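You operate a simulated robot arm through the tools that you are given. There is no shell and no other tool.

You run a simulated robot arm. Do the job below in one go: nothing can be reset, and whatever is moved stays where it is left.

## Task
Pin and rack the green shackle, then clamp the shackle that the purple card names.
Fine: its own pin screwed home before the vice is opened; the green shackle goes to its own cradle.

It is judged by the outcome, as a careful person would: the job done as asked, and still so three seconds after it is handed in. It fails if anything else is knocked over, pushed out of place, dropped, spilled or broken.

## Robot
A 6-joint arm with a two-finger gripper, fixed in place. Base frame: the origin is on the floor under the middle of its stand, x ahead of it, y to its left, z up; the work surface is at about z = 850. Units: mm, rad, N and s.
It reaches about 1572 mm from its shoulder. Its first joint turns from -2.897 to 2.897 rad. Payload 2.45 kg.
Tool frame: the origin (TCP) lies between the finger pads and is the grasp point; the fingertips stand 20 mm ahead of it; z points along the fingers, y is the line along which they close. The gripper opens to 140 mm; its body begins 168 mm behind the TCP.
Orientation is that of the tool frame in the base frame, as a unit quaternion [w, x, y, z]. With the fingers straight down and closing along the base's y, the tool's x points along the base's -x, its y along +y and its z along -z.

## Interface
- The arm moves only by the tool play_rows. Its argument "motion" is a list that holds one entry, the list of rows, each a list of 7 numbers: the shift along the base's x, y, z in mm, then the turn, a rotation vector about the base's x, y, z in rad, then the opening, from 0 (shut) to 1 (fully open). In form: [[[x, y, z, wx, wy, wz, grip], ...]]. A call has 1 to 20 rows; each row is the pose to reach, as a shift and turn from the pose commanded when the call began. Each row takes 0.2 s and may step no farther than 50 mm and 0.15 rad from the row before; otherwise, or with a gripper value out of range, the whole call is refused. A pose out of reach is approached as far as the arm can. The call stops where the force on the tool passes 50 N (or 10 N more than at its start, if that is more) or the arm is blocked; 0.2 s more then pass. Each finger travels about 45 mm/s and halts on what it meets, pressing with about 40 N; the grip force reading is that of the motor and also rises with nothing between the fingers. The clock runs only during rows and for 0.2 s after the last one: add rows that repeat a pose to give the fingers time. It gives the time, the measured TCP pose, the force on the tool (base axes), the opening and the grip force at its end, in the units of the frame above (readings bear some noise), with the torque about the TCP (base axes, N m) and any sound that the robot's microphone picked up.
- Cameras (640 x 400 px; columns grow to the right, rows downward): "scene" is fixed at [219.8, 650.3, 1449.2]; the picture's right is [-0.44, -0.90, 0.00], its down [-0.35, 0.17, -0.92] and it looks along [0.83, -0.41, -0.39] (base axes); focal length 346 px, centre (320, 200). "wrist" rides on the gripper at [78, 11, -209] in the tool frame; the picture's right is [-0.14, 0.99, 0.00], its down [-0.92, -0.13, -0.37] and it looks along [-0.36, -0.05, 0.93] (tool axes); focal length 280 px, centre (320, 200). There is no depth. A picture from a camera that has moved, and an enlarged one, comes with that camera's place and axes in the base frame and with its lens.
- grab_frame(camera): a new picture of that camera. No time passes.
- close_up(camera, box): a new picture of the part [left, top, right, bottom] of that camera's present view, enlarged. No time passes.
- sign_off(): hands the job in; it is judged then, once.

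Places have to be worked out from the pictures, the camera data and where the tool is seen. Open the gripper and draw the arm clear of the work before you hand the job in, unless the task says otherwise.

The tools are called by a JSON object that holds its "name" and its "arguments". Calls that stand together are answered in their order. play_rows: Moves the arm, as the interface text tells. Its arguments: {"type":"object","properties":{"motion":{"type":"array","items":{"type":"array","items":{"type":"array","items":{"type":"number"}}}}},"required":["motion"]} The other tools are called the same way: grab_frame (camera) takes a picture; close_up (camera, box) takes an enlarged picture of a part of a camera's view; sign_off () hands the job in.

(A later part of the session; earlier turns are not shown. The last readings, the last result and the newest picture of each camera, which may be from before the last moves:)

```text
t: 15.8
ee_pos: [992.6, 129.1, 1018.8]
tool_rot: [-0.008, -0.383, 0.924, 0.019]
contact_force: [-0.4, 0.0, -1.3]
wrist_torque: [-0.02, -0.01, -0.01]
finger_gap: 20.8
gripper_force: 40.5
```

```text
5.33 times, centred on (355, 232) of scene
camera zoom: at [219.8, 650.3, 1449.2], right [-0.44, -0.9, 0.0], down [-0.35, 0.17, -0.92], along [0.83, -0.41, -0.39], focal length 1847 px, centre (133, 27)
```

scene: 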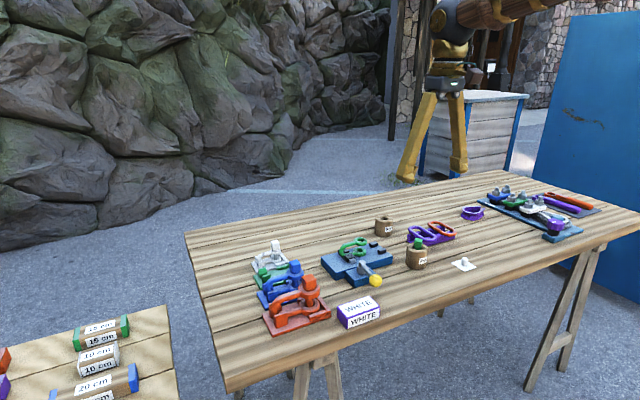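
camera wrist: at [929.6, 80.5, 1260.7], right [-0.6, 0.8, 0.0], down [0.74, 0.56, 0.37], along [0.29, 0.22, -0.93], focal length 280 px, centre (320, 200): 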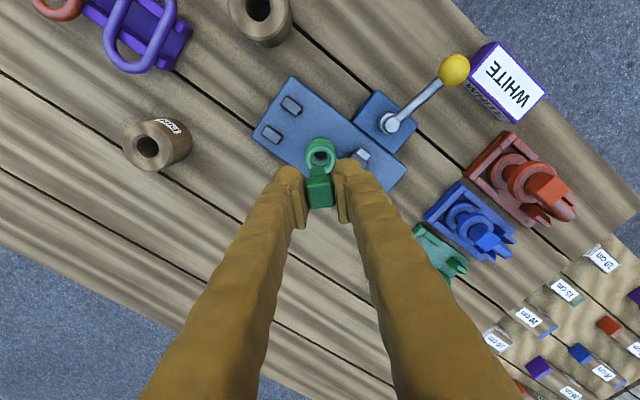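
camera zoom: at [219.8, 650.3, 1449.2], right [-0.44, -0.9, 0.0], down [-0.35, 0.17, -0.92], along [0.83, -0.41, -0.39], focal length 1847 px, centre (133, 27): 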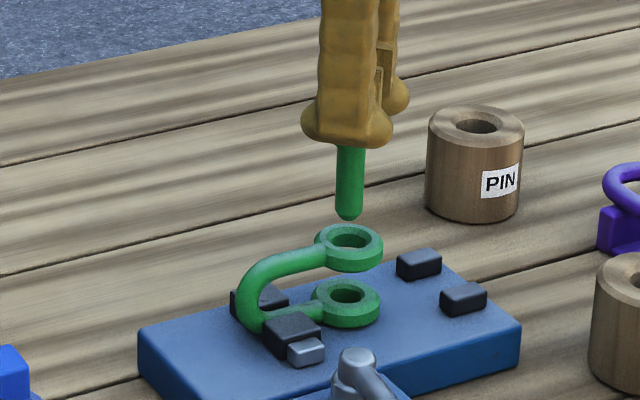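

The pin now points straight down and the top eye is within about 1 mm of its axis. I'll lower it gently into the top eye.

{"name": "play_rows", "arguments": {"motion": [[[0.5, -0.2, -5, 0, 0, 0, 0], [0.5, -0.2, -10, 0, 0, 0, 0], [0.5, -0.2, -14, 0, 0, 0, 0], [0.5, -0.2, -18, 0, 0, 0, 0], [0.5, -0.2, -22, 0, 0, 0, 0], [0.5, -0.2, -22, 0, 0, 0, 0]]]}}

{"name": "close_up", "arguments": {"camera": "wrist", "box": [280, 130, 364, 214]}}

{"name": "close_up", "arguments": {"camera": "scene", "box": [325, 205, 385, 270]}}

```text
t: 17.2
ee_pos: [994.1, 129.1, 999.2]
tool_rot: [-0.007, -0.383, 0.924, 0.019]
contact_force: [-0.1, 0.3, -0.2]
wrist_torque: [-0.02, 0.0, 0.02]
finger_gap: 20.6
gripper_force: 39.8
```

```text
4.76 times, centred on (322, 172) of wrist
camera zoom: at [936.3, 74.9, 1208.5], right [-0.6, 0.8, 0.04], down [0.75, 0.55, 0.36], along [0.27, 0.25, -0.93], focal length 1335 px, centre (310, 333)
```

zoom: 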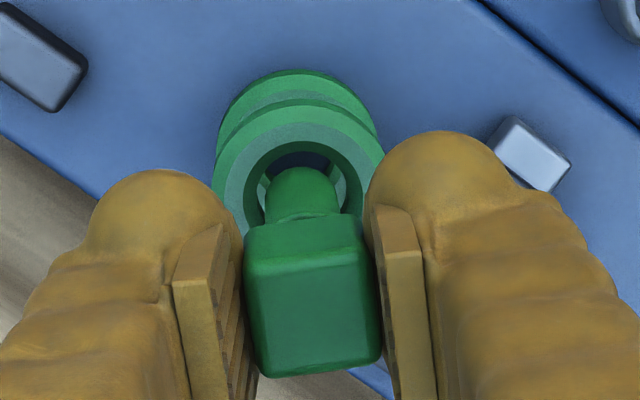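

```text
6.15 times, centred on (355, 238) of scene
camera zoom: at [219.8, 650.3, 1449.2], right [-0.44, -0.9, 0.0], down [-0.35, 0.17, -0.92], along [0.83, -0.41, -0.39], focal length 2131 px, centre (105, -31)
```

zoom: 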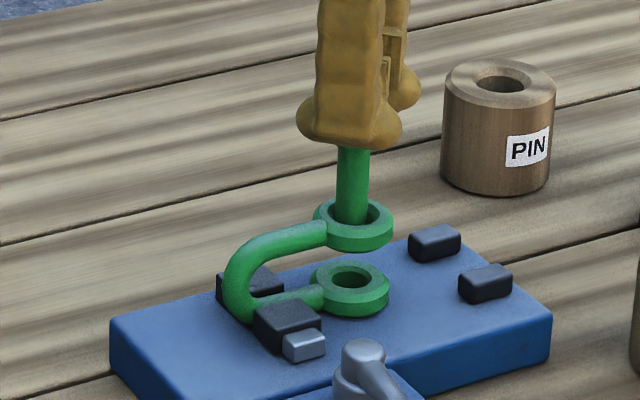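

The tip is inside the top eye with no contact force. I'll keep lowering in small steps towards the lower eye.

{"name": "play_rows", "arguments": {"motion": [[[0, 0, -5, 0, 0, 0, 0], [0, 0, -10, 0, 0, 0, 0], [0, 0, -14, 0, 0, 0, 0], [0, 0, -18, 0, 0, 0, 0], [0, 0, -22, 0, 0, 0, 0], [0, 0, -22, 0, 0, 0, 0]]]}}

{"name": "close_up", "arguments": {"camera": "wrist", "box": [280, 130, 364, 214]}}

{"name": "close_up", "arguments": {"camera": "scene", "box": [325, 205, 385, 270]}}

```text
t: 18.6
ee_pos: [993.7, 129.2, 977.0]
tool_rot: [-0.007, -0.382, 0.924, 0.019]
contact_force: [0.1, -0.6, -1.0]
wrist_torque: [0.01, -0.01, -0.03]
finger_gap: 20.9
gripper_force: 39.9
```

```text
4.76 times, centred on (322, 172) of wrist
camera zoom: at [935.8, 75.3, 1186.8], right [-0.6, 0.8, 0.04], down [0.75, 0.55, 0.36], along [0.27, 0.25, -0.93], focal length 1335 px, centre (310, 333)
```

zoom: 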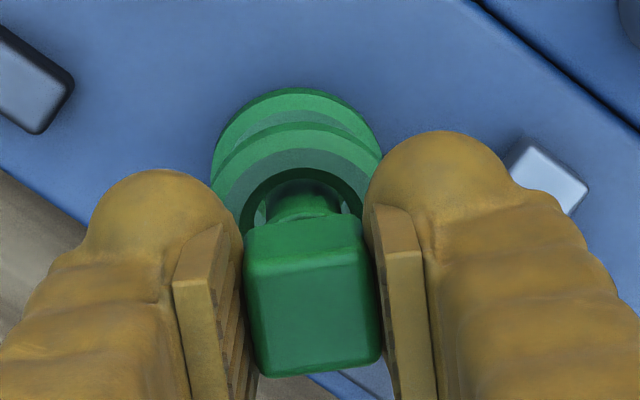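

```text
6.15 times, centred on (355, 238) of scene
camera zoom: at [219.8, 650.3, 1449.2], right [-0.44, -0.9, 0.0], down [-0.35, 0.17, -0.92], along [0.83, -0.41, -0.39], focal length 2131 px, centre (105, -31)
```

zoom: 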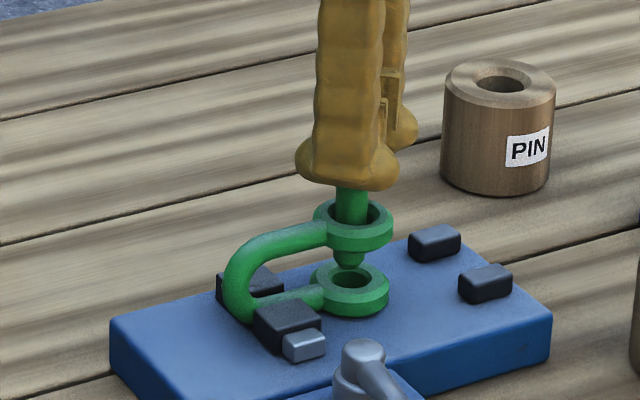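

The tip is passing the top eye and is centred over the lower one. I'll continue down in 2 mm steps and watch for contact.

{"name": "play_rows", "arguments": {"motion": [[[0, 0, -3, 0, 0, 0, 0], [0, 0, -5, 0, 0, 0, 0], [0, 0, -7, 0, 0, 0, 0], [0, 0, -9, 0, 0, 0, 0], [0, 0, -9, 0, 0, 0, 0]]]}}

{"name": "close_up", "arguments": {"camera": "scene", "box": [325, 205, 385, 270]}}

```text
t: 19.8
ee_pos: [993.0, 129.5, 968.6]
tool_rot: [-0.007, -0.383, 0.924, 0.019]
contact_force: [0.6, -0.4, -0.7]
wrist_torque: [0.0, -0.04, 0.0]
finger_gap: 20.4
gripper_force: 40.1
```

```text
6.15 times, centred on (355, 238) of scene
camera zoom: at [219.8, 650.3, 1449.2], right [-0.44, -0.9, 0.0], down [-0.35, 0.17, -0.92], along [0.83, -0.41, -0.39], focal length 2131 px, centre (105, -31)
```

zoom: 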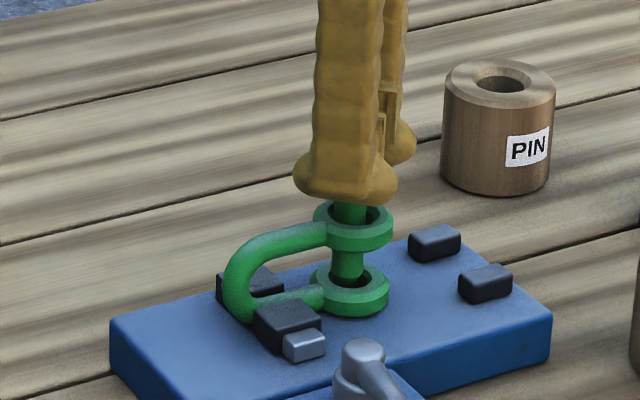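

{"name": "play_rows", "arguments": {"motion": [[[0, 0, -2, 0, 0, 0, 0], [0, 0, -4, 0, 0, 0, 0], [0, 0, -6, 0, 0, 0, 0], [0, 0, -6, 0, 0, 0, 0]]]}}

{"name": "close_up", "arguments": {"camera": "scene", "box": [325, 205, 385, 270]}}

{"name": "close_up", "arguments": {"camera": "wrist", "box": [280, 130, 364, 214]}}

```text
t: 20.8
ee_pos: [993.3, 128.5, 963.7]
tool_rot: [-0.006, -0.381, 0.924, 0.019]
contact_force: [4.0, -6.1, 40.4]
wrist_torque: [0.25, -0.48, -0.06]
finger_gap: 20.6
gripper_force: 39.7
```

```text
6.15 times, centred on (355, 238) of scene
camera zoom: at [219.8, 650.3, 1449.2], right [-0.44, -0.9, 0.0], down [-0.35, 0.17, -0.92], along [0.83, -0.41, -0.39], focal length 2131 px, centre (105, -31)
```

zoom: 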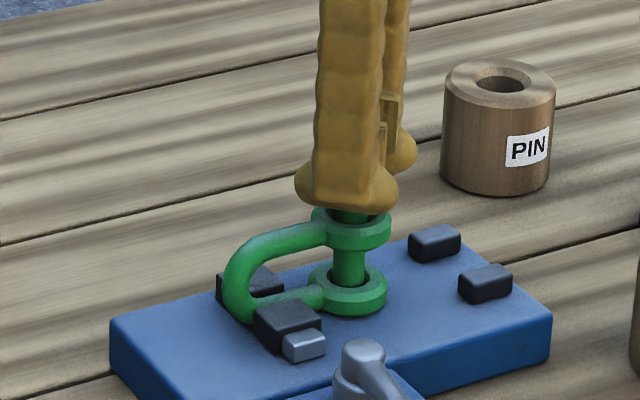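

```text
4.76 times, centred on (322, 172) of wrist
camera zoom: at [936.1, 74.2, 1173.2], right [-0.6, 0.8, 0.04], down [0.75, 0.55, 0.37], along [0.27, 0.25, -0.93], focal length 1335 px, centre (310, 333)
```

zoom: 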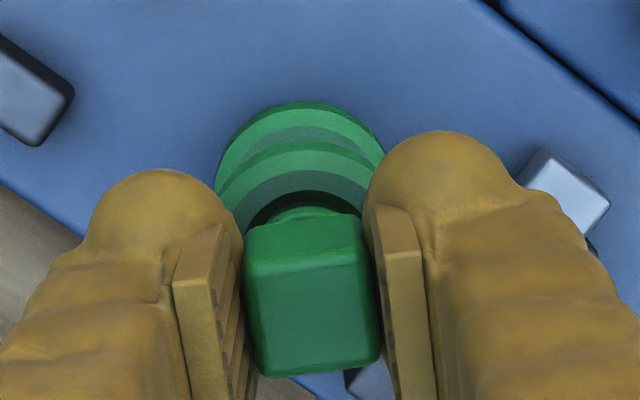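

The pin has met the start of the thread in the lower eye (about 40 N down force). I'll ease the pressure and start turning clockwise to feel how it advances.

{"name": "play_rows", "arguments": {"motion": [[[0, 0, 0.6, 0, 0, 0, 0], [0, 0, 0.6, 0, 0, -0.12, 0], [0, 0, 0.6, 0, 0, -0.24, 0], [0, 0, 0.6, 0, 0, -0.36, 0], [0, 0, 0.6, 0, 0, -0.48, 0], [0, 0, 0.6, 0, 0, -0.48, 0]]]}}

{"name": "close_up", "arguments": {"camera": "wrist", "box": [270, 110, 374, 214]}}

```text
t: 22.2
ee_pos: [992.7, 128.5, 963.6]
tool_rot: [-0.002, -0.152, 0.988, 0.02]
contact_force: [2.7, 11.3, 28.9]
wrist_torque: [0.17, -0.16, -0.04]
finger_gap: 20.4
gripper_force: 39.7
```

```text
3.85 times, centred on (322, 162) of wrist
camera zoom: at [917.1, 107.0, 1173.2], right [-0.17, 0.99, 0.04], down [0.92, 0.14, 0.36], along [0.35, 0.1, -0.93], focal length 1078 px, centre (312, 346)
```

zoom: 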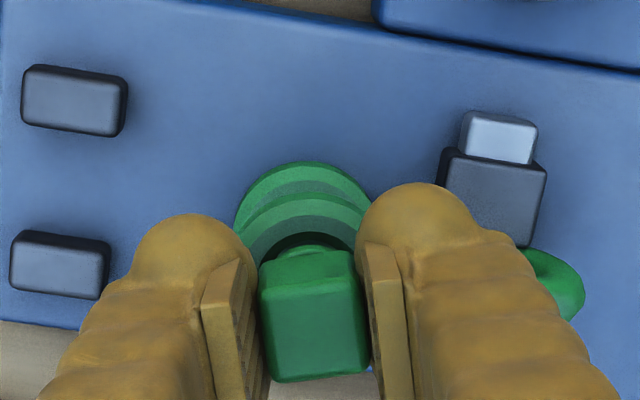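

Force is still 29 N. I'll keep turning clockwise and watch whether the push relaxes as the thread takes up.

{"name": "play_rows", "arguments": {"motion": [[[0, 0, 0, 0, 0, -0.13, 0], [0, 0, 0, 0, 0, -0.26, 0], [0, 0, 0, 0, 0, -0.39, 0], [0, 0, 0, 0, 0, -0.52, 0], [0, 0, 0, 0, 0, -0.65, 0], [0, 0, 0, 0, 0, -0.78, 0], [0, 0, 0, 0, 0, -0.78, 0]]]}}

{"name": "close_up", "arguments": {"camera": "wrist", "box": [270, 110, 374, 214]}}

{"name": "close_up", "arguments": {"camera": "scene", "box": [325, 205, 385, 270]}}

```text
t: 23.8
ee_pos: [992.7, 128.9, 963.4]
tool_rot: [0.004, 0.236, 0.972, 0.02]
contact_force: [-18.0, 12.2, 19.0]
wrist_torque: [0.47, 1.07, -0.02]
finger_gap: 20.5
gripper_force: 40.5
```

```text
3.85 times, centred on (322, 162) of wrist
camera zoom: at [925.0, 167.4, 1172.7], right [0.58, 0.82, 0.04], down [0.75, -0.55, 0.36], along [0.32, -0.18, -0.93], focal length 1078 px, centre (312, 346)
```

zoom: 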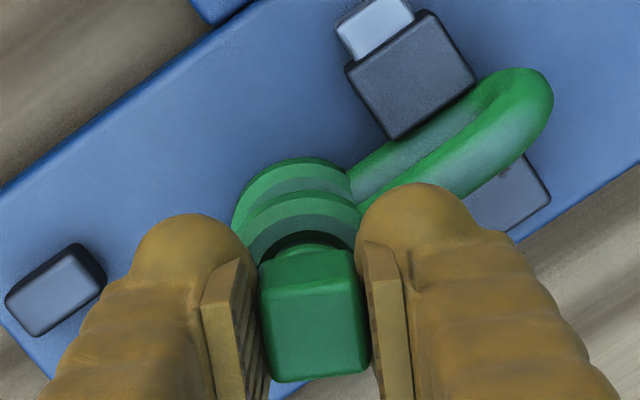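

```text
6.15 times, centred on (355, 238) of scene
camera zoom: at [219.8, 650.3, 1449.2], right [-0.44, -0.9, 0.0], down [-0.35, 0.17, -0.92], along [0.83, -0.41, -0.39], focal length 2131 px, centre (105, -31)
```

zoom: 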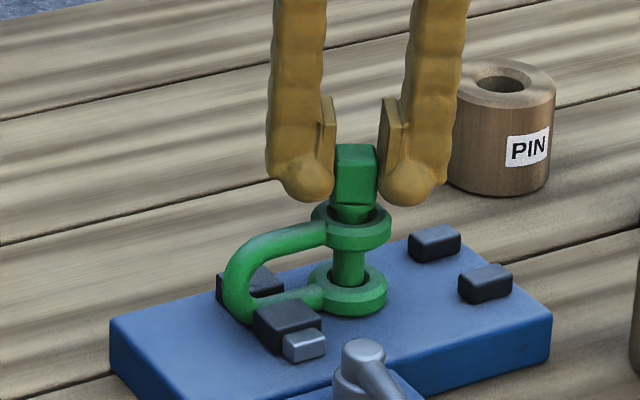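

The push is falling slowly as I turn, so the thread looks to be catching. A side force has built up (-18, +12 N), so I'll nudge the tool that way to recentre and continue clockwise.

{"name": "play_rows", "arguments": {"motion": [[[-0.5, 0.35, 0, 0, 0, 0, 0], [-0.6, 0.5, 0, 0, 0, -0.13, 0], [-0.7, 0.5, -0.1, 0, 0, -0.26, 0], [-0.8, 0.6, -0.15, 0, 0, -0.39, 0], [-0.9, 0.6, -0.2, 0, 0, -0.52, 0], [-0.9, 0.6, -0.2, 0, 0, -0.52, 0]]]}}

{"name": "close_up", "arguments": {"camera": "scene", "box": [325, 205, 385, 270]}}

```text
t: 25.2
ee_pos: [993.6, 129.1, 962.7]
tool_rot: [0.01, 0.478, 0.878, 0.018]
contact_force: [-6.5, 21.0, 11.4]
wrist_torque: [0.37, 0.21, 0.04]
finger_gap: 20.4
gripper_force: 40.4
```

```text
6.15 times, centred on (355, 238) of scene
camera zoom: at [219.8, 650.3, 1449.2], right [-0.44, -0.9, 0.0], down [-0.35, 0.17, -0.92], along [0.83, -0.41, -0.39], focal length 2131 px, centre (105, -31)
```

zoom: 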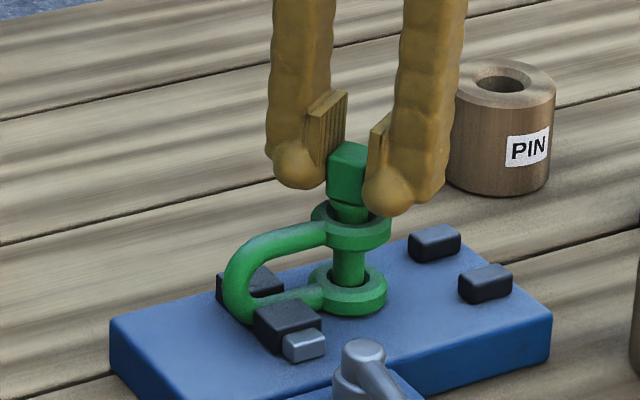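

The pin is advancing (z down about 1 mm). I'll continue clockwise, turning about the pin's axis and feeding down slightly.

{"name": "play_rows", "arguments": {"motion": [[[-0.4, 0.6, 0, 0, 0, 0, 0], [-0.4, 0.75, -0.1, 0, 0, -0.13, 0], [-0.4, 0.9, -0.2, 0, 0, -0.26, 0], [-0.4, 1.1, -0.3, 0, 0, -0.39, 0], [-0.3, 1.2, -0.35, 0, 0, -0.52, 0], [-0.2, 1.35, -0.4, 0, 0, -0.65, 0], [-0.1, 1.5, -0.5, 0, 0, -0.8, 0], [-0.1, 1.5, -0.5, 0, 0, -0.8, 0]]]}}

{"name": "close_up", "arguments": {"camera": "scene", "box": [325, 205, 385, 270]}}

```text
t: 27.0
ee_pos: [991.6, 130.2, 961.4]
tool_rot: [0.016, 0.782, 0.623, 0.012]
contact_force: [-2.0, -11.5, 8.4]
wrist_torque: [-0.17, 0.17, -0.01]
finger_gap: 20.6
gripper_force: 39.8
```

```text
6.15 times, centred on (355, 238) of scene
camera zoom: at [219.8, 650.3, 1449.2], right [-0.44, -0.9, 0.0], down [-0.35, 0.17, -0.92], along [0.83, -0.41, -0.39], focal length 2131 px, centre (105, -31)
```

zoom: 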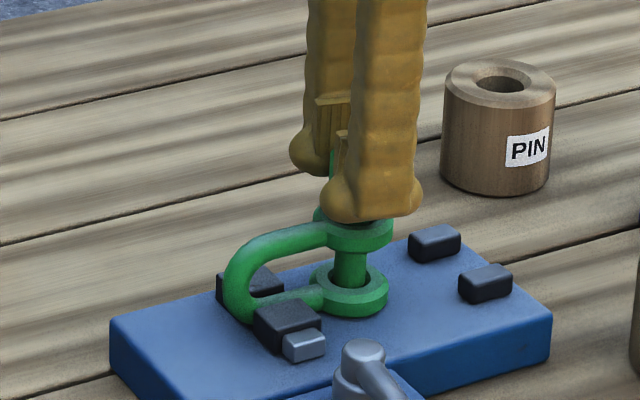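

The pin is advancing steadily (z = 961.4). I'll keep turning clockwise to see how far the wrist can go.

{"name": "play_rows", "arguments": {"motion": [[[0, -0.4, 0, 0, 0, 0, 0], [0.1, -0.4, -0.1, 0, 0, -0.13, 0], [0.2, -0.3, -0.2, 0, 0, -0.26, 0], [0.35, -0.2, -0.3, 0, 0, -0.39, 0], [0.46, -0.15, -0.4, 0, 0, -0.52, 0], [0.6, -0.15, -0.5, 0, 0, -0.65, 0], [0.7, -0.15, -0.6, 0, 0, -0.78, 0], [0.8, -0.15, -0.7, 0, 0, -0.91, 0], [0.8, -0.15, -0.7, 0, 0, -0.91, 0]]]}}

{"name": "close_up", "arguments": {"camera": "scene", "box": [325, 205, 385, 270]}}

```text
t: 29.0
ee_pos: [993.7, 130.5, 961.3]
tool_rot: [0.02, 0.976, 0.215, 0.004]
contact_force: [-2.1, -6.0, 1.3]
wrist_torque: [-0.12, 0.28, 0.0]
finger_gap: 20.6
gripper_force: 40.2
```

```text
6.15 times, centred on (355, 238) of scene
camera zoom: at [219.8, 650.3, 1449.2], right [-0.44, -0.9, 0.0], down [-0.35, 0.17, -0.92], along [0.83, -0.41, -0.39], focal length 2131 px, centre (105, -31)
```

zoom: 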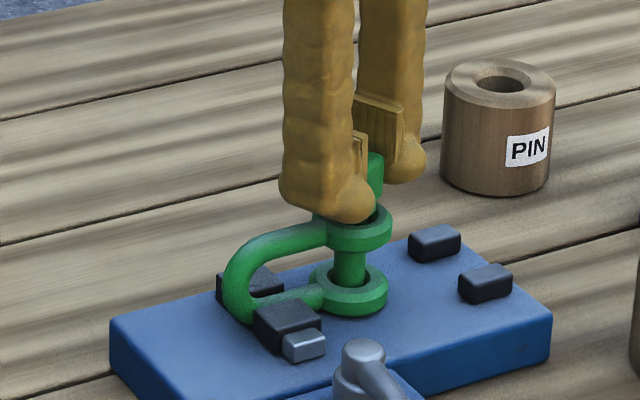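

Wrist turn is still tracking its command at about -155°. I'll keep going, feeding a bit more to follow the thread.

{"name": "play_rows", "arguments": {"motion": [[[0, -0.2, -0.2, 0, 0, 0, 0], [0.1, -0.25, -0.3, 0, 0, -0.13, 0], [0.2, -0.3, -0.4, 0, 0, -0.26, 0], [0.3, -0.4, -0.5, 0, 0, -0.39, 0], [0.4, -0.5, -0.6, 0, 0, -0.52, 0], [0.5, -0.6, -0.7, 0, 0, -0.65, 0], [0.6, -0.65, -0.8, 0, 0, -0.78, 0], [0.65, -0.7, -0.9, 0, 0, -0.91, 0], [0.65, -0.7, -0.9, 0, 0, -0.91, 0]]]}}

{"name": "close_up", "arguments": {"camera": "scene", "box": [325, 205, 385, 270]}}

```text
t: 30.6
ee_pos: [992.6, 119.4, 957.3]
tool_rot: [-0.022, 0.994, 0.108, 0.023]
contact_force: [-2.3, 2.8, 19.5]
wrist_torque: [-0.05, 0.4, -0.02]
finger_gap: 20.8
gripper_force: 39.7
out of reach, approached as far as the arm can: row 3, 4, 5, 6, 7, 8
stopped in row 8: the force on the tool passed its limit at 169 N (the readings are from after the stop); the commanded pose is now the measured one
```

```text
6.15 times, centred on (355, 238) of scene
camera zoom: at [219.8, 650.3, 1449.2], right [-0.44, -0.9, 0.0], down [-0.35, 0.17, -0.92], along [0.83, -0.41, -0.39], focal length 2131 px, centre (105, -31)
```

zoom: 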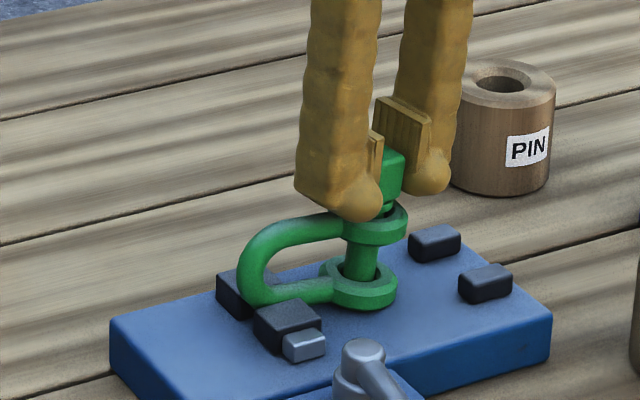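

The wrist hit its joint limit (near -165°), and the arm's best approach to the pose dragged the shackle about 10 mm through the vice jaws. I'll inspect before doing anything else.

{"name": "grab_frame", "arguments": {"camera": "wrist"}}

{"name": "close_up", "arguments": {"camera": "wrist", "box": [230, 90, 390, 220]}}

{"name": "close_up", "arguments": {"camera": "scene", "box": [300, 190, 420, 300]}}

```text
taken
camera wrist: at [1063.3, 114.0, 1169.6], right [0.08, -1.0, -0.04], down [-0.94, -0.09, 0.33], along [-0.33, 0.02, -0.94], focal length 280 px, centre (320, 200)
```

wrist: 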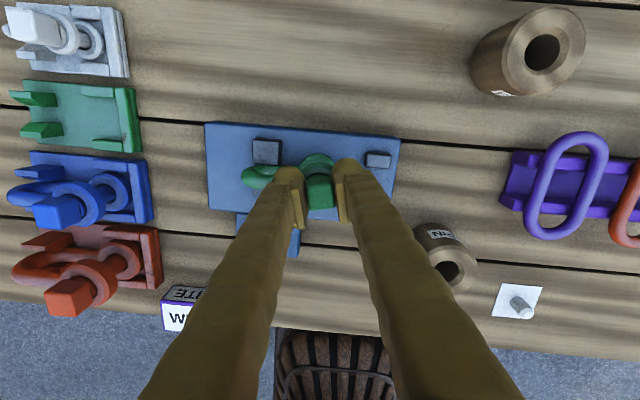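

```text
3.08 times, centred on (310, 155) of wrist
camera zoom: at [1063.3, 114.0, 1169.6], right [0.08, -1.0, -0.04], down [-0.94, -0.09, 0.33], along [-0.33, 0.02, -0.94], focal length 863 px, centre (351, 338)
```

zoom: 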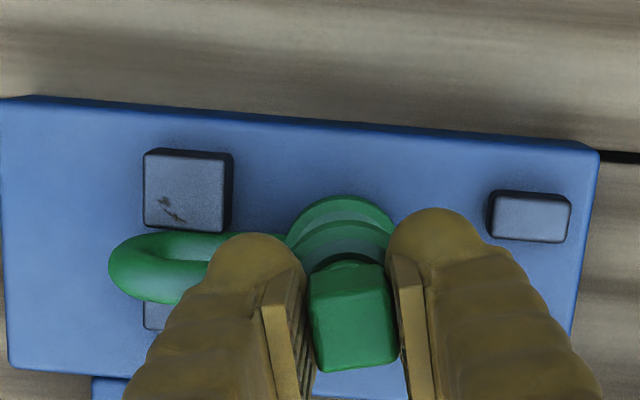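

```text
3.64 times, centred on (360, 245) of scene
camera zoom: at [219.8, 650.3, 1449.2], right [-0.44, -0.9, 0.0], down [-0.35, 0.17, -0.92], along [0.83, -0.41, -0.39], focal length 1259 px, centre (174, 36)
```

zoom: 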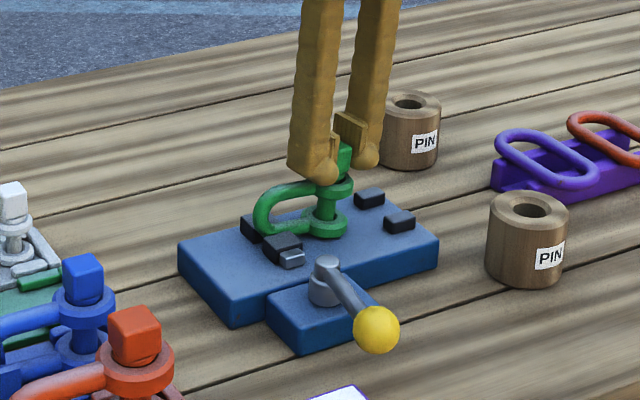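

The shackle is still gripped by its bow in the jaws, just shifted about 10 mm along them and upright. I'll release the head, rise clear and square the wrist up to vertical.

{"name": "play_rows", "arguments": {"motion": [[[0, 0, 0, 0, 0, 0, 0.25], [0, 0, 0, 0, 0, 0, 0.4], [0, 0, 0, 0, 0, 0, 0.4], [0, 0, 10, 0, 0, 0, 0.4], [0, 0, 25, -0.01, 0.01, 0, 0.4], [0, 0, 45, -0.03, 0.025, 0, 0.4], [0, 0, 55, -0.0487, 0.041, 0, 0.4], [0, 0, 55, -0.0487, 0.041, 0, 0.4]]]}}

{"name": "grab_frame", "arguments": {"camera": "wrist"}}

{"name": "close_up", "arguments": {"camera": "scene", "box": [310, 190, 400, 280]}}

```text
t: 32.4
ee_pos: [994.5, 106.7, 1009.3]
tool_rot: [-0.005, 0.993, 0.116, -0.001]
contact_force: [-0.2, -1.0, -0.1]
wrist_torque: [-0.02, -0.01, -0.02]
finger_gap: 55.8
gripper_force: 0.1
out of reach, approached as far as the arm can: row 6, 7, 8
```

```text
taken
camera wrist: at [1072.8, 111.6, 1218.1], right [0.09, -1.0, -0.01], down [-0.92, -0.09, 0.37], along [-0.37, -0.02, -0.93], focal length 280 px, centre (320, 200)
```

wrist: 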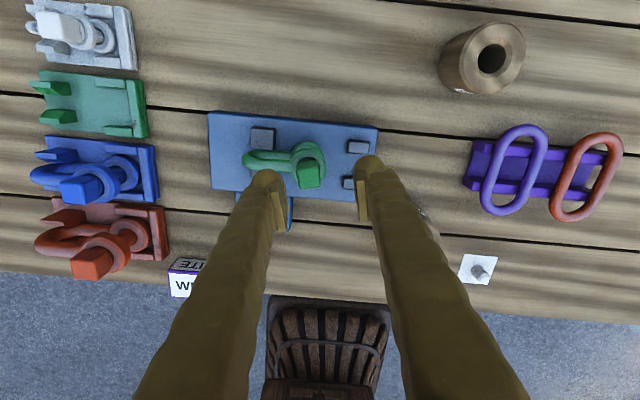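

```text
4.44 times, centred on (355, 235) of scene
camera zoom: at [219.8, 650.3, 1449.2], right [-0.44, -0.9, 0.0], down [-0.35, 0.17, -0.92], along [0.83, -0.41, -0.39], focal length 1539 px, centre (164, 44)
```

zoom: 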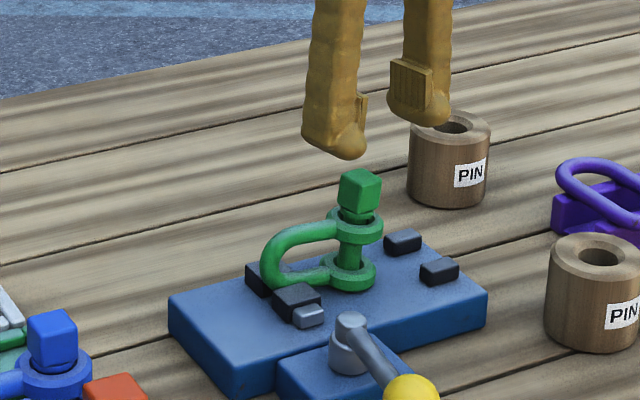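

The pin stands upright in the shackle. I'll turn the wrist back anticlockwise by 270° in two halves, clear above the head, to get a fresh clockwise range.

{"name": "play_rows", "arguments": {"motion": [[[0, 0, 0, 0, 0, 0.147, 0.4], [0, 0, 0, 0, 0, 0.294, 0.4], [0, 0, 0, 0, 0, 0.442, 0.4], [0, 0, 0, 0, 0, 0.589, 0.4], [0, 0, 0, 0, 0, 0.736, 0.4], [0, 0, 0, 0, 0, 0.884, 0.4], [0, 0, 0, 0, 0, 1.031, 0.4], [0, 0, 0, 0, 0, 1.178, 0.4], [0, 0, 0, 0, 0, 1.325, 0.4], [0, 0, 0, 0, 0, 1.473, 0.4], [0, 0, 0, 0, 0, 1.62, 0.4], [0, 0, 0, 0, 0, 1.767, 0.4], [0, 0, 0, 0, 0, 1.914, 0.4], [0, 0, 0, 0, 0, 2.062, 0.4], [0, 0, 0, 0, 0, 2.209, 0.4], [0, 0, 0, 0, 0, 2.356, 0.4]]]}}

{"name": "close_up", "arguments": {"camera": "wrist", "box": [250, 80, 390, 210]}}

{"name": "grab_frame", "arguments": {"camera": "scene"}}

```text
t: 35.8
ee_pos: [993.6, 107.6, 1009.8]
tool_rot: [0.0, 0.281, 0.96, 0.0]
contact_force: [-0.3, 0.3, 0.8]
wrist_torque: [-0.03, -0.05, 0.02]
finger_gap: 56.0
gripper_force: 0.1
```

```text
3.08 times, centred on (320, 145) of wrist
camera zoom: at [932.6, 158.6, 1218.6], right [0.65, 0.76, 0.0], down [0.71, -0.6, 0.37], along [0.28, -0.24, -0.93], focal length 863 px, centre (320, 369)
```

zoom: 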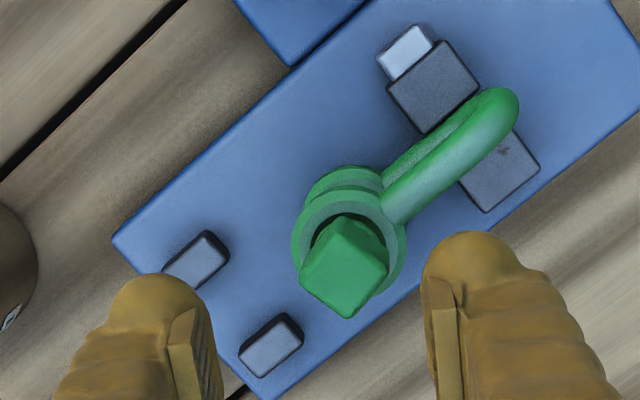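

```text
taken
```

scene: 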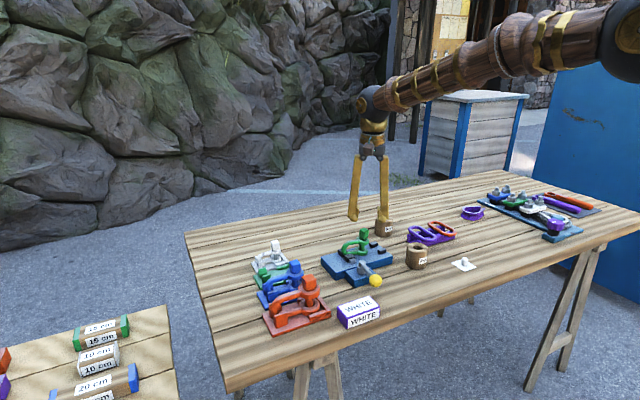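

The head is at about (990.7, 120). I'll complete the turn back and centre over it.

{"name": "play_rows", "arguments": {"motion": [[[-1, 3, 0, 0, 0, 0.147, 0.4], [-2, 6, 0, 0, 0, 0.294, 0.4], [-2.9, 9, 0, 0, 0, 0.442, 0.4], [-2.9, 12.5, 0, 0, 0, 0.589, 0.4], [-2.9, 12.5, 0, 0, 0, 0.736, 0.4], [-2.9, 12.5, 0, 0, 0, 0.884, 0.4], [-2.9, 12.5, 0, 0, 0, 1.031, 0.4], [-2.9, 12.5, 0, 0, 0, 1.178, 0.4], [-2.9, 12.5, 0, 0, 0, 1.325, 0.4], [-2.9, 12.5, 0, 0, 0, 1.473, 0.4], [-2.9, 12.5, 0, 0, 0, 1.62, 0.4], [-2.9, 12.5, 0, 0, 0, 1.767, 0.4], [-2.9, 12.5, 0, 0, 0, 1.914, 0.4], [-2.9, 12.5, 0, 0, 0, 2.062, 0.4], [-2.9, 12.5, 0, 0, 0, 2.209, 0.4], [-2.9, 12.5, 0, 0, 0, 2.356, 0.4], [-2.9, 12.5, 0, 0, 0, 2.356, 0.4]]]}}

{"name": "close_up", "arguments": {"camera": "wrist", "box": [250, 80, 390, 210]}}

{"name": "close_up", "arguments": {"camera": "scene", "box": [310, 190, 400, 280]}}

```text
t: 39.4
ee_pos: [991.1, 119.6, 1008.9]
tool_rot: [0.0, 0.778, -0.628, -0.002]
contact_force: [0.7, 0.0, 0.5]
wrist_torque: [0.0, 0.01, -0.01]
finger_gap: 56.3
gripper_force: 0.0
```

```text
3.08 times, centred on (320, 145) of wrist
camera zoom: at [997.1, 40.1, 1219.4], right [-1.0, -0.08, 0.0], down [-0.07, 0.93, 0.37], along [-0.03, 0.37, -0.93], focal length 863 px, centre (320, 369)
```

zoom: 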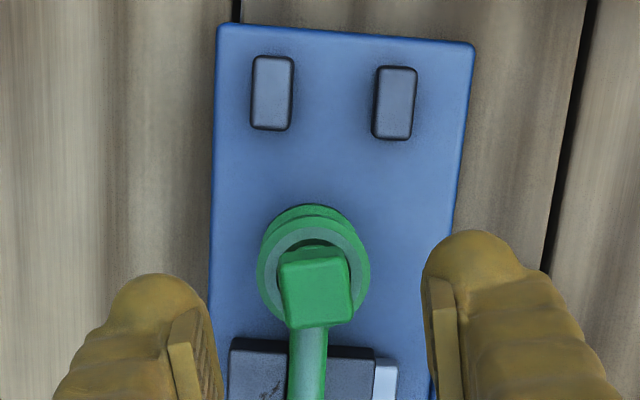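

```text
4.44 times, centred on (355, 235) of scene
camera zoom: at [219.8, 650.3, 1449.2], right [-0.44, -0.9, 0.0], down [-0.35, 0.17, -0.92], along [0.83, -0.41, -0.39], focal length 1539 px, centre (164, 44)
```

zoom: 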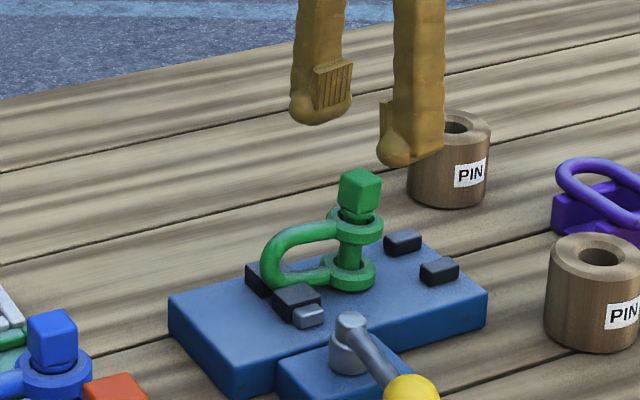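

Aligned with the flats. I'll descend and regrip the head with the fingertips near its base (TCP about z = 956).

{"name": "play_rows", "arguments": {"motion": [[[0.4, -1, -15, 0, 0, 0, 0.4], [0.4, -1, -30, 0, 0, 0, 0.4], [0.4, -1, -42, 0, 0, 0, 0.4], [0.4, -1, -50, 0, 0, 0, 0.4], [0.4, -1, -52.5, 0, 0, 0, 0.4], [0.4, -1, -52.5, 0, 0, 0, 0.3], [0.4, -1, -52.5, 0, 0, 0, 0.2], [0.4, -1, -52.5, 0, 0, 0, 0.1], [0.4, -1, -52.5, 0, 0, 0, 0], [0.4, -1, -52.5, 0, 0, 0, 0], [0.4, -1, -52.5, 0, 0, 0, 0]]]}}

{"name": "close_up", "arguments": {"camera": "wrist", "box": [250, 100, 390, 230]}}

{"name": "close_up", "arguments": {"camera": "scene", "box": [310, 190, 400, 280]}}

```text
t: 41.8
ee_pos: [991.6, 118.4, 959.3]
tool_rot: [-0.001, 0.779, -0.627, -0.001]
contact_force: [3.7, 3.7, 1.2]
wrist_torque: [0.0, -0.15, 0.0]
finger_gap: 20.5
gripper_force: 40.0
```

```text
3.08 times, centred on (320, 165) of wrist
camera zoom: at [997.7, 38.2, 1167.8], right [-1.0, -0.08, 0.0], down [-0.07, 0.93, 0.37], along [-0.03, 0.37, -0.93], focal length 863 px, centre (320, 308)
```

zoom: 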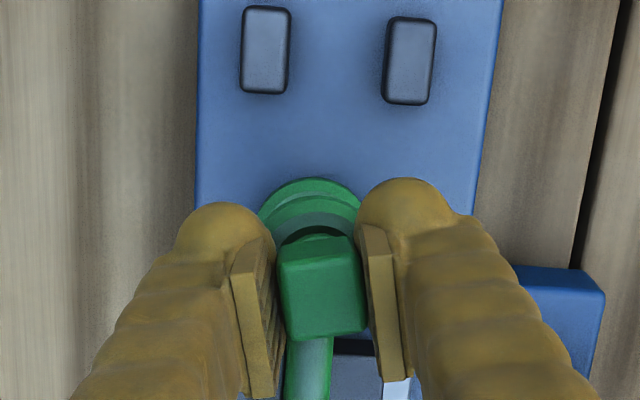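

```text
4.44 times, centred on (355, 235) of scene
camera zoom: at [219.8, 650.3, 1449.2], right [-0.44, -0.9, 0.0], down [-0.35, 0.17, -0.92], along [0.83, -0.41, -0.39], focal length 1539 px, centre (164, 44)
```

zoom: 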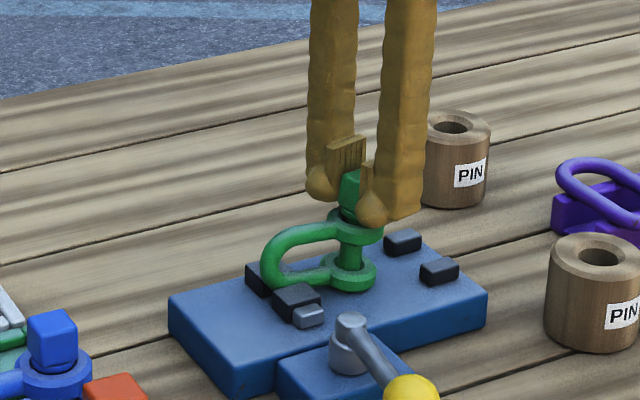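

Regripped squarely with low forces. Turning clockwise again by about 1 rad with a small feed to gauge the pitch.

{"name": "play_rows", "arguments": {"motion": [[[0, 0, -0.1, 0, 0, -0.14, 0], [0, 0, -0.2, 0, 0, -0.28, 0], [0, 0, -0.25, 0, 0, -0.42, 0], [0, 0, -0.3, 0, 0, -0.56, 0], [0, 0, -0.35, 0, 0, -0.7, 0], [0, 0, -0.4, 0, 0, -0.84, 0], [0, 0, -0.5, 0, 0, -0.98, 0], [0, 0, -0.5, 0, 0, -0.98, 0]]]}}

{"name": "close_up", "arguments": {"camera": "scene", "box": [310, 190, 400, 280]}}

```text
t: 43.6
ee_pos: [991.4, 117.2, 956.8]
tool_rot: [0.001, -0.39, 0.921, 0.001]
contact_force: [-5.6, -4.6, 0.0]
wrist_torque: [-0.33, 0.52, 0.01]
finger_gap: 20.5
gripper_force: 40.5
```

```text
4.44 times, centred on (355, 235) of scene
camera zoom: at [219.8, 650.3, 1449.2], right [-0.44, -0.9, 0.0], down [-0.35, 0.17, -0.92], along [0.83, -0.41, -0.39], focal length 1539 px, centre (164, 44)
```

zoom: 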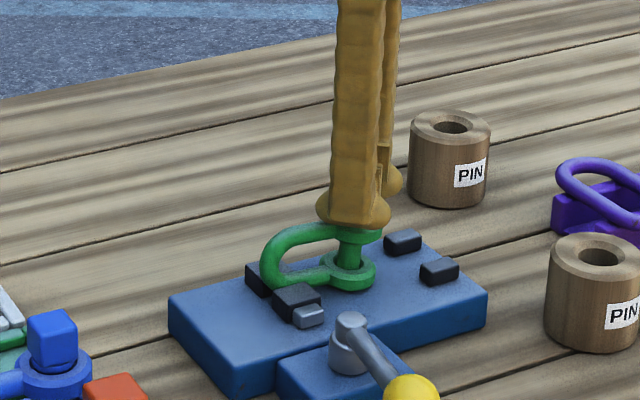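

Forces stay low and the pin moves with me. Continuing clockwise.

{"name": "play_rows", "arguments": {"motion": [[[-0.1, -0.1, -0.1, 0, 0, -0.14, 0], [-0.1, -0.1, -0.2, 0, 0, -0.28, 0], [-0.1, -0.1, -0.3, 0, 0, -0.42, 0], [-0.1, -0.1, -0.4, 0, 0, -0.56, 0], [-0.1, -0.1, -0.5, 0, 0, -0.7, 0], [-0.1, -0.1, -0.6, 0, 0, -0.84, 0], [-0.1, -0.1, -0.7, 0, 0, -0.98, 0], [-0.1, -0.1, -0.8, 0, 0, -1.12, 0], [-0.1, -0.1, -0.8, 0, 0, -1.12, 0]]]}}

{"name": "close_up", "arguments": {"camera": "scene", "box": [310, 190, 400, 280]}}

{"name": "close_up", "arguments": {"camera": "wrist", "box": [250, 100, 390, 230]}}

```text
t: 45.6
ee_pos: [991.6, 118.8, 956.7]
tool_rot: [0.001, 0.158, 0.988, 0.001]
contact_force: [-9.7, 10.3, 0.4]
wrist_torque: [0.67, 0.95, 0.12]
finger_gap: 20.7
gripper_force: 40.3
```

```text
4.44 times, centred on (355, 235) of scene
camera zoom: at [219.8, 650.3, 1449.2], right [-0.44, -0.9, 0.0], down [-0.35, 0.17, -0.92], along [0.83, -0.41, -0.39], focal length 1539 px, centre (164, 44)
```

zoom: 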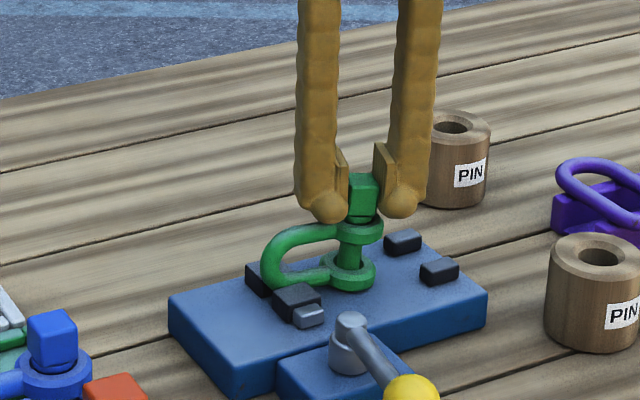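

```text
3.08 times, centred on (320, 165) of wrist
camera zoom: at [919.8, 153.6, 1165.4], right [0.44, 0.9, 0.0], down [0.83, -0.41, 0.37], along [0.33, -0.16, -0.93], focal length 863 px, centre (320, 308)
```

zoom: 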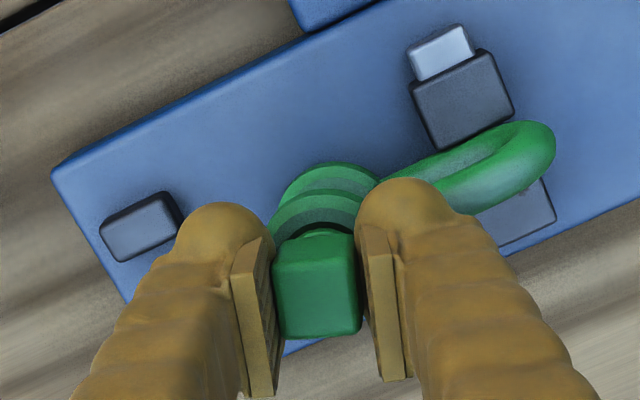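

Still feeding freely at about 0.7 mm/rad. I'll correct the small side force and keep turning.

{"name": "play_rows", "arguments": {"motion": [[[-0.3, 0.3, -0.1, 0, 0, -0.14, 0], [-0.4, 0.4, -0.2, 0, 0, -0.28, 0], [-0.45, 0.45, -0.3, 0, 0, -0.42, 0], [-0.5, 0.5, -0.4, 0, 0, -0.56, 0], [-0.5, 0.55, -0.5, 0, 0, -0.7, 0], [-0.5, 0.6, -0.6, 0, 0, -0.84, 0], [-0.5, 0.65, -0.7, 0, 0, -0.98, 0], [-0.5, 0.7, -0.8, 0, 0, -1.12, 0], [-0.5, 0.7, -0.8, 0, 0, -1.12, 0]]]}}

{"name": "close_up", "arguments": {"camera": "scene", "box": [310, 190, 400, 280]}}

```text
t: 47.6
ee_pos: [990.6, 119.3, 955.8]
tool_rot: [0.001, 0.657, 0.754, 0.0]
contact_force: [-8.1, -6.1, 3.9]
wrist_torque: [0.02, 0.1, 0.88]
finger_gap: 28.4
gripper_force: 39.8
```

```text
4.44 times, centred on (355, 235) of scene
camera zoom: at [219.8, 650.3, 1449.2], right [-0.44, -0.9, 0.0], down [-0.35, 0.17, -0.92], along [0.83, -0.41, -0.39], focal length 1539 px, centre (164, 44)
```

zoom: 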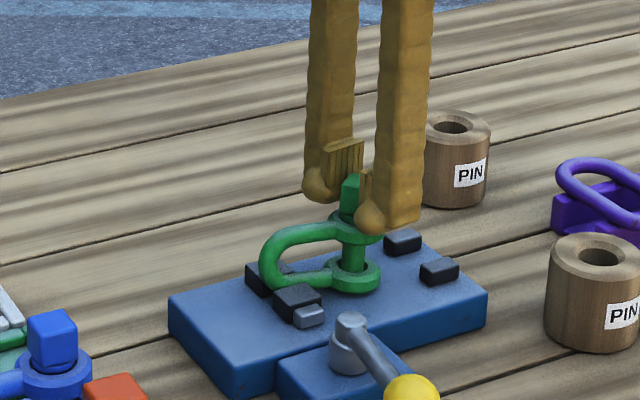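

The gap opened to 28 mm and turning torque rose to 0.9 Nm: the head stopped turning and the pads rode up on its corners. The pin may be home. I'll open, back off and look.

{"name": "play_rows", "arguments": {"motion": [[[0, 0, 0, 0, 0, 0.1, 0.25], [0, 0, 0, 0, 0, 0.1, 0.4], [0, 0, 0, 0, 0, 0.1, 0.4], [0, 0, 15, 0, 0, 0.1, 0.4], [0, 0, 35, 0, 0, 0.1, 0.4], [0, 0, 55, 0, 0, 0.1, 0.4], [0, 0, 55, 0, 0, 0.1, 0.4]]]}}

{"name": "close_up", "arguments": {"camera": "scene", "box": [330, 210, 390, 270]}}

{"name": "close_up", "arguments": {"camera": "wrist", "box": [250, 80, 390, 210]}}

{"name": "close_up", "arguments": {"camera": "scene", "box": [240, 230, 340, 345]}}

```text
t: 49.2
ee_pos: [990.8, 117.8, 1012.1]
tool_rot: [0.0, 0.619, 0.785, -0.001]
contact_force: [0.2, 0.1, 0.4]
wrist_torque: [-0.01, 0.03, 0.01]
finger_gap: 56.0
gripper_force: 0.1
```

```text
6.67 times, centred on (360, 240) of scene
camera zoom: at [219.8, 650.3, 1449.2], right [-0.44, -0.9, 0.0], down [-0.35, 0.17, -0.92], along [0.83, -0.41, -0.39], focal length 2309 px, centre (53, -67)
```

zoom: 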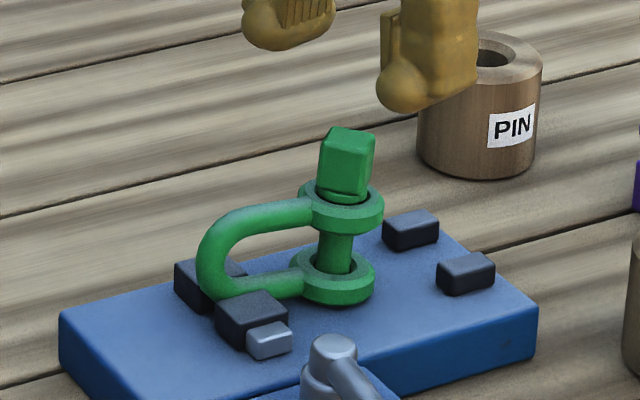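

```text
3.08 times, centred on (320, 145) of wrist
camera zoom: at [983.0, 196.6, 1221.3], right [1.0, 0.1, 0.0], down [0.09, -0.92, 0.37], along [0.04, -0.37, -0.93], focal length 863 px, centre (320, 369)
```

zoom: 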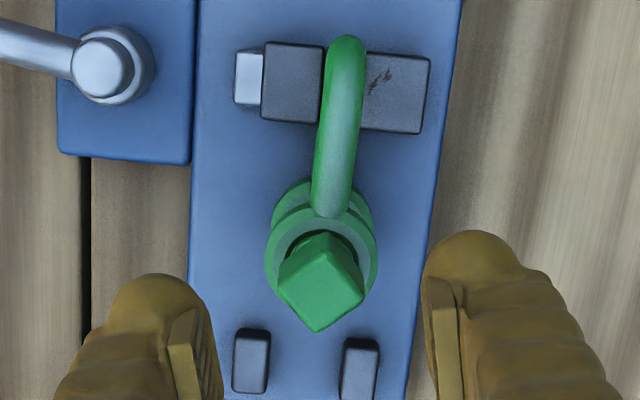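

```text
3.48 times, centred on (290, 288) of scene
camera zoom: at [219.8, 650.3, 1449.2], right [-0.44, -0.9, 0.0], down [-0.35, 0.17, -0.92], along [0.83, -0.41, -0.39], focal length 1205 px, centre (424, -104)
```

zoom: 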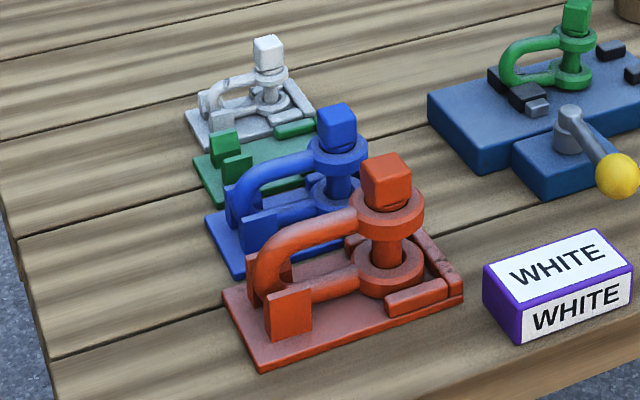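

{"name": "close_up", "arguments": {"camera": "scene", "box": [348, 222, 378, 258]}}

{"name": "close_up", "arguments": {"camera": "scene", "box": [290, 270, 330, 318]}}

{"name": "close_up", "arguments": {"camera": "scene", "box": [280, 255, 310, 291]}}

{"name": "close_up", "arguments": {"camera": "wrist", "box": [295, 130, 345, 190]}}

```text
11.11 times, centred on (363, 240) of scene
camera zoom: at [219.8, 650.3, 1449.2], right [-0.44, -0.9, 0.0], down [-0.35, 0.17, -0.92], along [0.83, -0.41, -0.39], focal length 3848 px, centre (-158, -244)
```

zoom: 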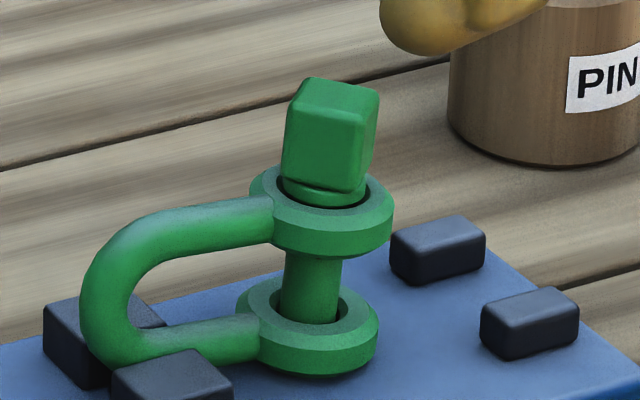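

```text
8.33 times, centred on (310, 294) of scene
camera zoom: at [219.8, 650.3, 1449.2], right [-0.44, -0.9, 0.0], down [-0.35, 0.17, -0.92], along [0.83, -0.41, -0.39], focal length 2886 px, centre (403, -583)
```

zoom: 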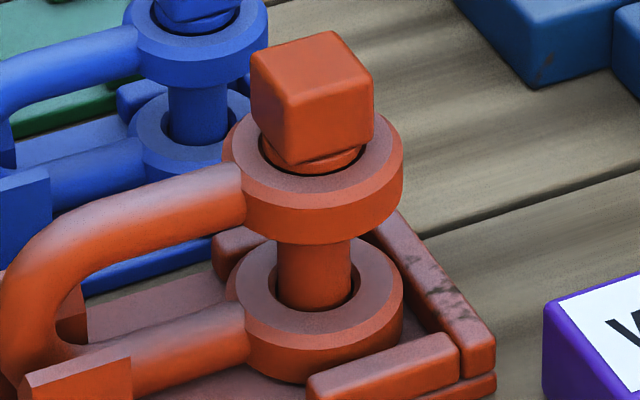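

```text
11.11 times, centred on (295, 273) of scene
camera zoom: at [219.8, 650.3, 1449.2], right [-0.44, -0.9, 0.0], down [-0.35, 0.17, -0.92], along [0.83, -0.41, -0.39], focal length 3848 px, centre (598, -611)
```

zoom: 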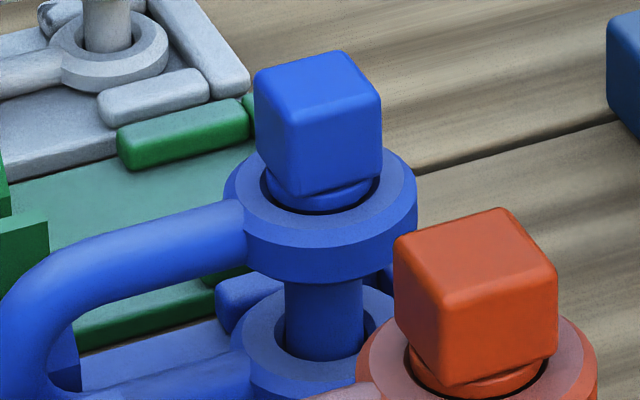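

```text
6.67 times, centred on (320, 160) of wrist
camera zoom: at [983.0, 196.6, 1221.3], right [1.0, 0.1, 0.0], down [0.09, -0.92, 0.37], along [0.04, -0.37, -0.93], focal length 1869 px, centre (320, 467)
```

zoom: 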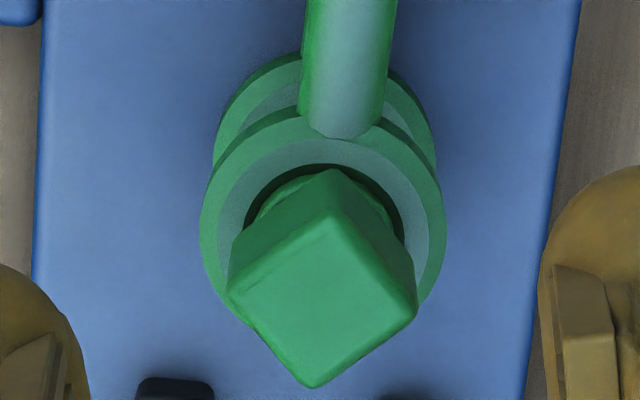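

The collar sits in the eye the same way as on the racked shackles, and my turn count is 6.29 rad, one full turn, ending in a hard stop, so it looks home. To be sure, I'll regrip on the flats and give it a final clockwise nip.

{"name": "play_rows", "arguments": {"motion": [[[0.1, 0.6, 0, 0, 0, 0.14, 0.4], [0.2, 1.2, 0, 0, 0, 0.28, 0.4], [0.2, 1.2, -15, 0, 0, 0.42, 0.4], [0.2, 1.2, -30, 0, 0, 0.55, 0.4], [0.2, 1.2, -45, 0, 0, 0.55, 0.4], [0.2, 1.2, -55, 0, 0, 0.55, 0.4], [0.2, 1.2, -57, 0, 0, 0.55, 0.3], [0.2, 1.2, -57, 0, 0, 0.55, 0.2], [0.2, 1.2, -57, 0, 0, 0.55, 0.1], [0.2, 1.2, -57, 0, 0, 0.55, 0], [0.2, 1.2, -57, 0, 0, 0.55, 0], [0.2, 1.2, -57, 0, 0, 0.55, 0]]]}}

{"name": "close_up", "arguments": {"camera": "wrist", "box": [250, 100, 390, 230]}}

```text
t: 51.8
ee_pos: [990.7, 119.5, 953.9]
tool_rot: [0.001, 0.383, 0.924, 0.001]
contact_force: [1.6, -8.1, 3.3]
wrist_torque: [0.07, -0.18, -0.08]
finger_gap: 20.8
gripper_force: 40.2
```

```text
3.08 times, centred on (320, 165) of wrist
camera zoom: at [942.9, 183.1, 1162.9], right [0.8, 0.6, 0.0], down [0.56, -0.74, 0.37], along [0.22, -0.3, -0.93], focal length 863 px, centre (320, 308)
```

zoom: 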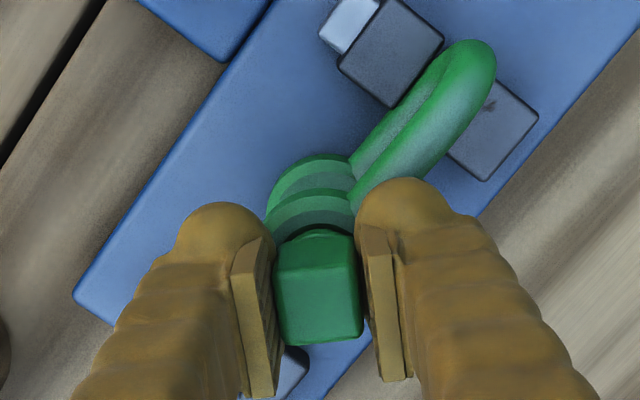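

Gripped on the flats. A gentle clockwise nip in small steps, reading the torque.

{"name": "play_rows", "arguments": {"motion": [[[0, 0, 0, 0, 0, -0.05, 0], [0, 0, 0, 0, 0, -0.1, 0], [0, 0, 0, 0, 0, -0.15, 0], [0, 0, 0, 0, 0, -0.15, 0]]]}}

{"name": "close_up", "arguments": {"camera": "wrist", "box": [250, 100, 390, 230]}}

```text
t: 52.8
ee_pos: [992.5, 121.3, 954.3]
tool_rot: [0.002, 0.45, 0.893, 0.0]
contact_force: [-15.2, -16.1, 18.3]
wrist_torque: [0.11, 0.53, 1.2]
finger_gap: 22.0
gripper_force: 40.1
```

```text
3.08 times, centred on (320, 165) of wrist
camera zoom: at [953.6, 190.9, 1163.7], right [0.88, 0.48, 0.0], down [0.44, -0.82, 0.37], along [0.18, -0.33, -0.93], focal length 863 px, centre (320, 308)
```

zoom: 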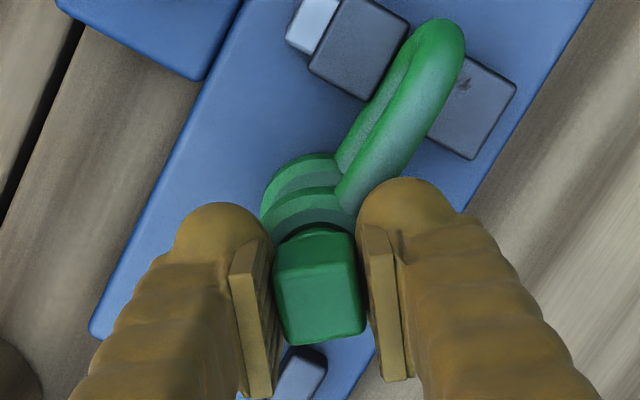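

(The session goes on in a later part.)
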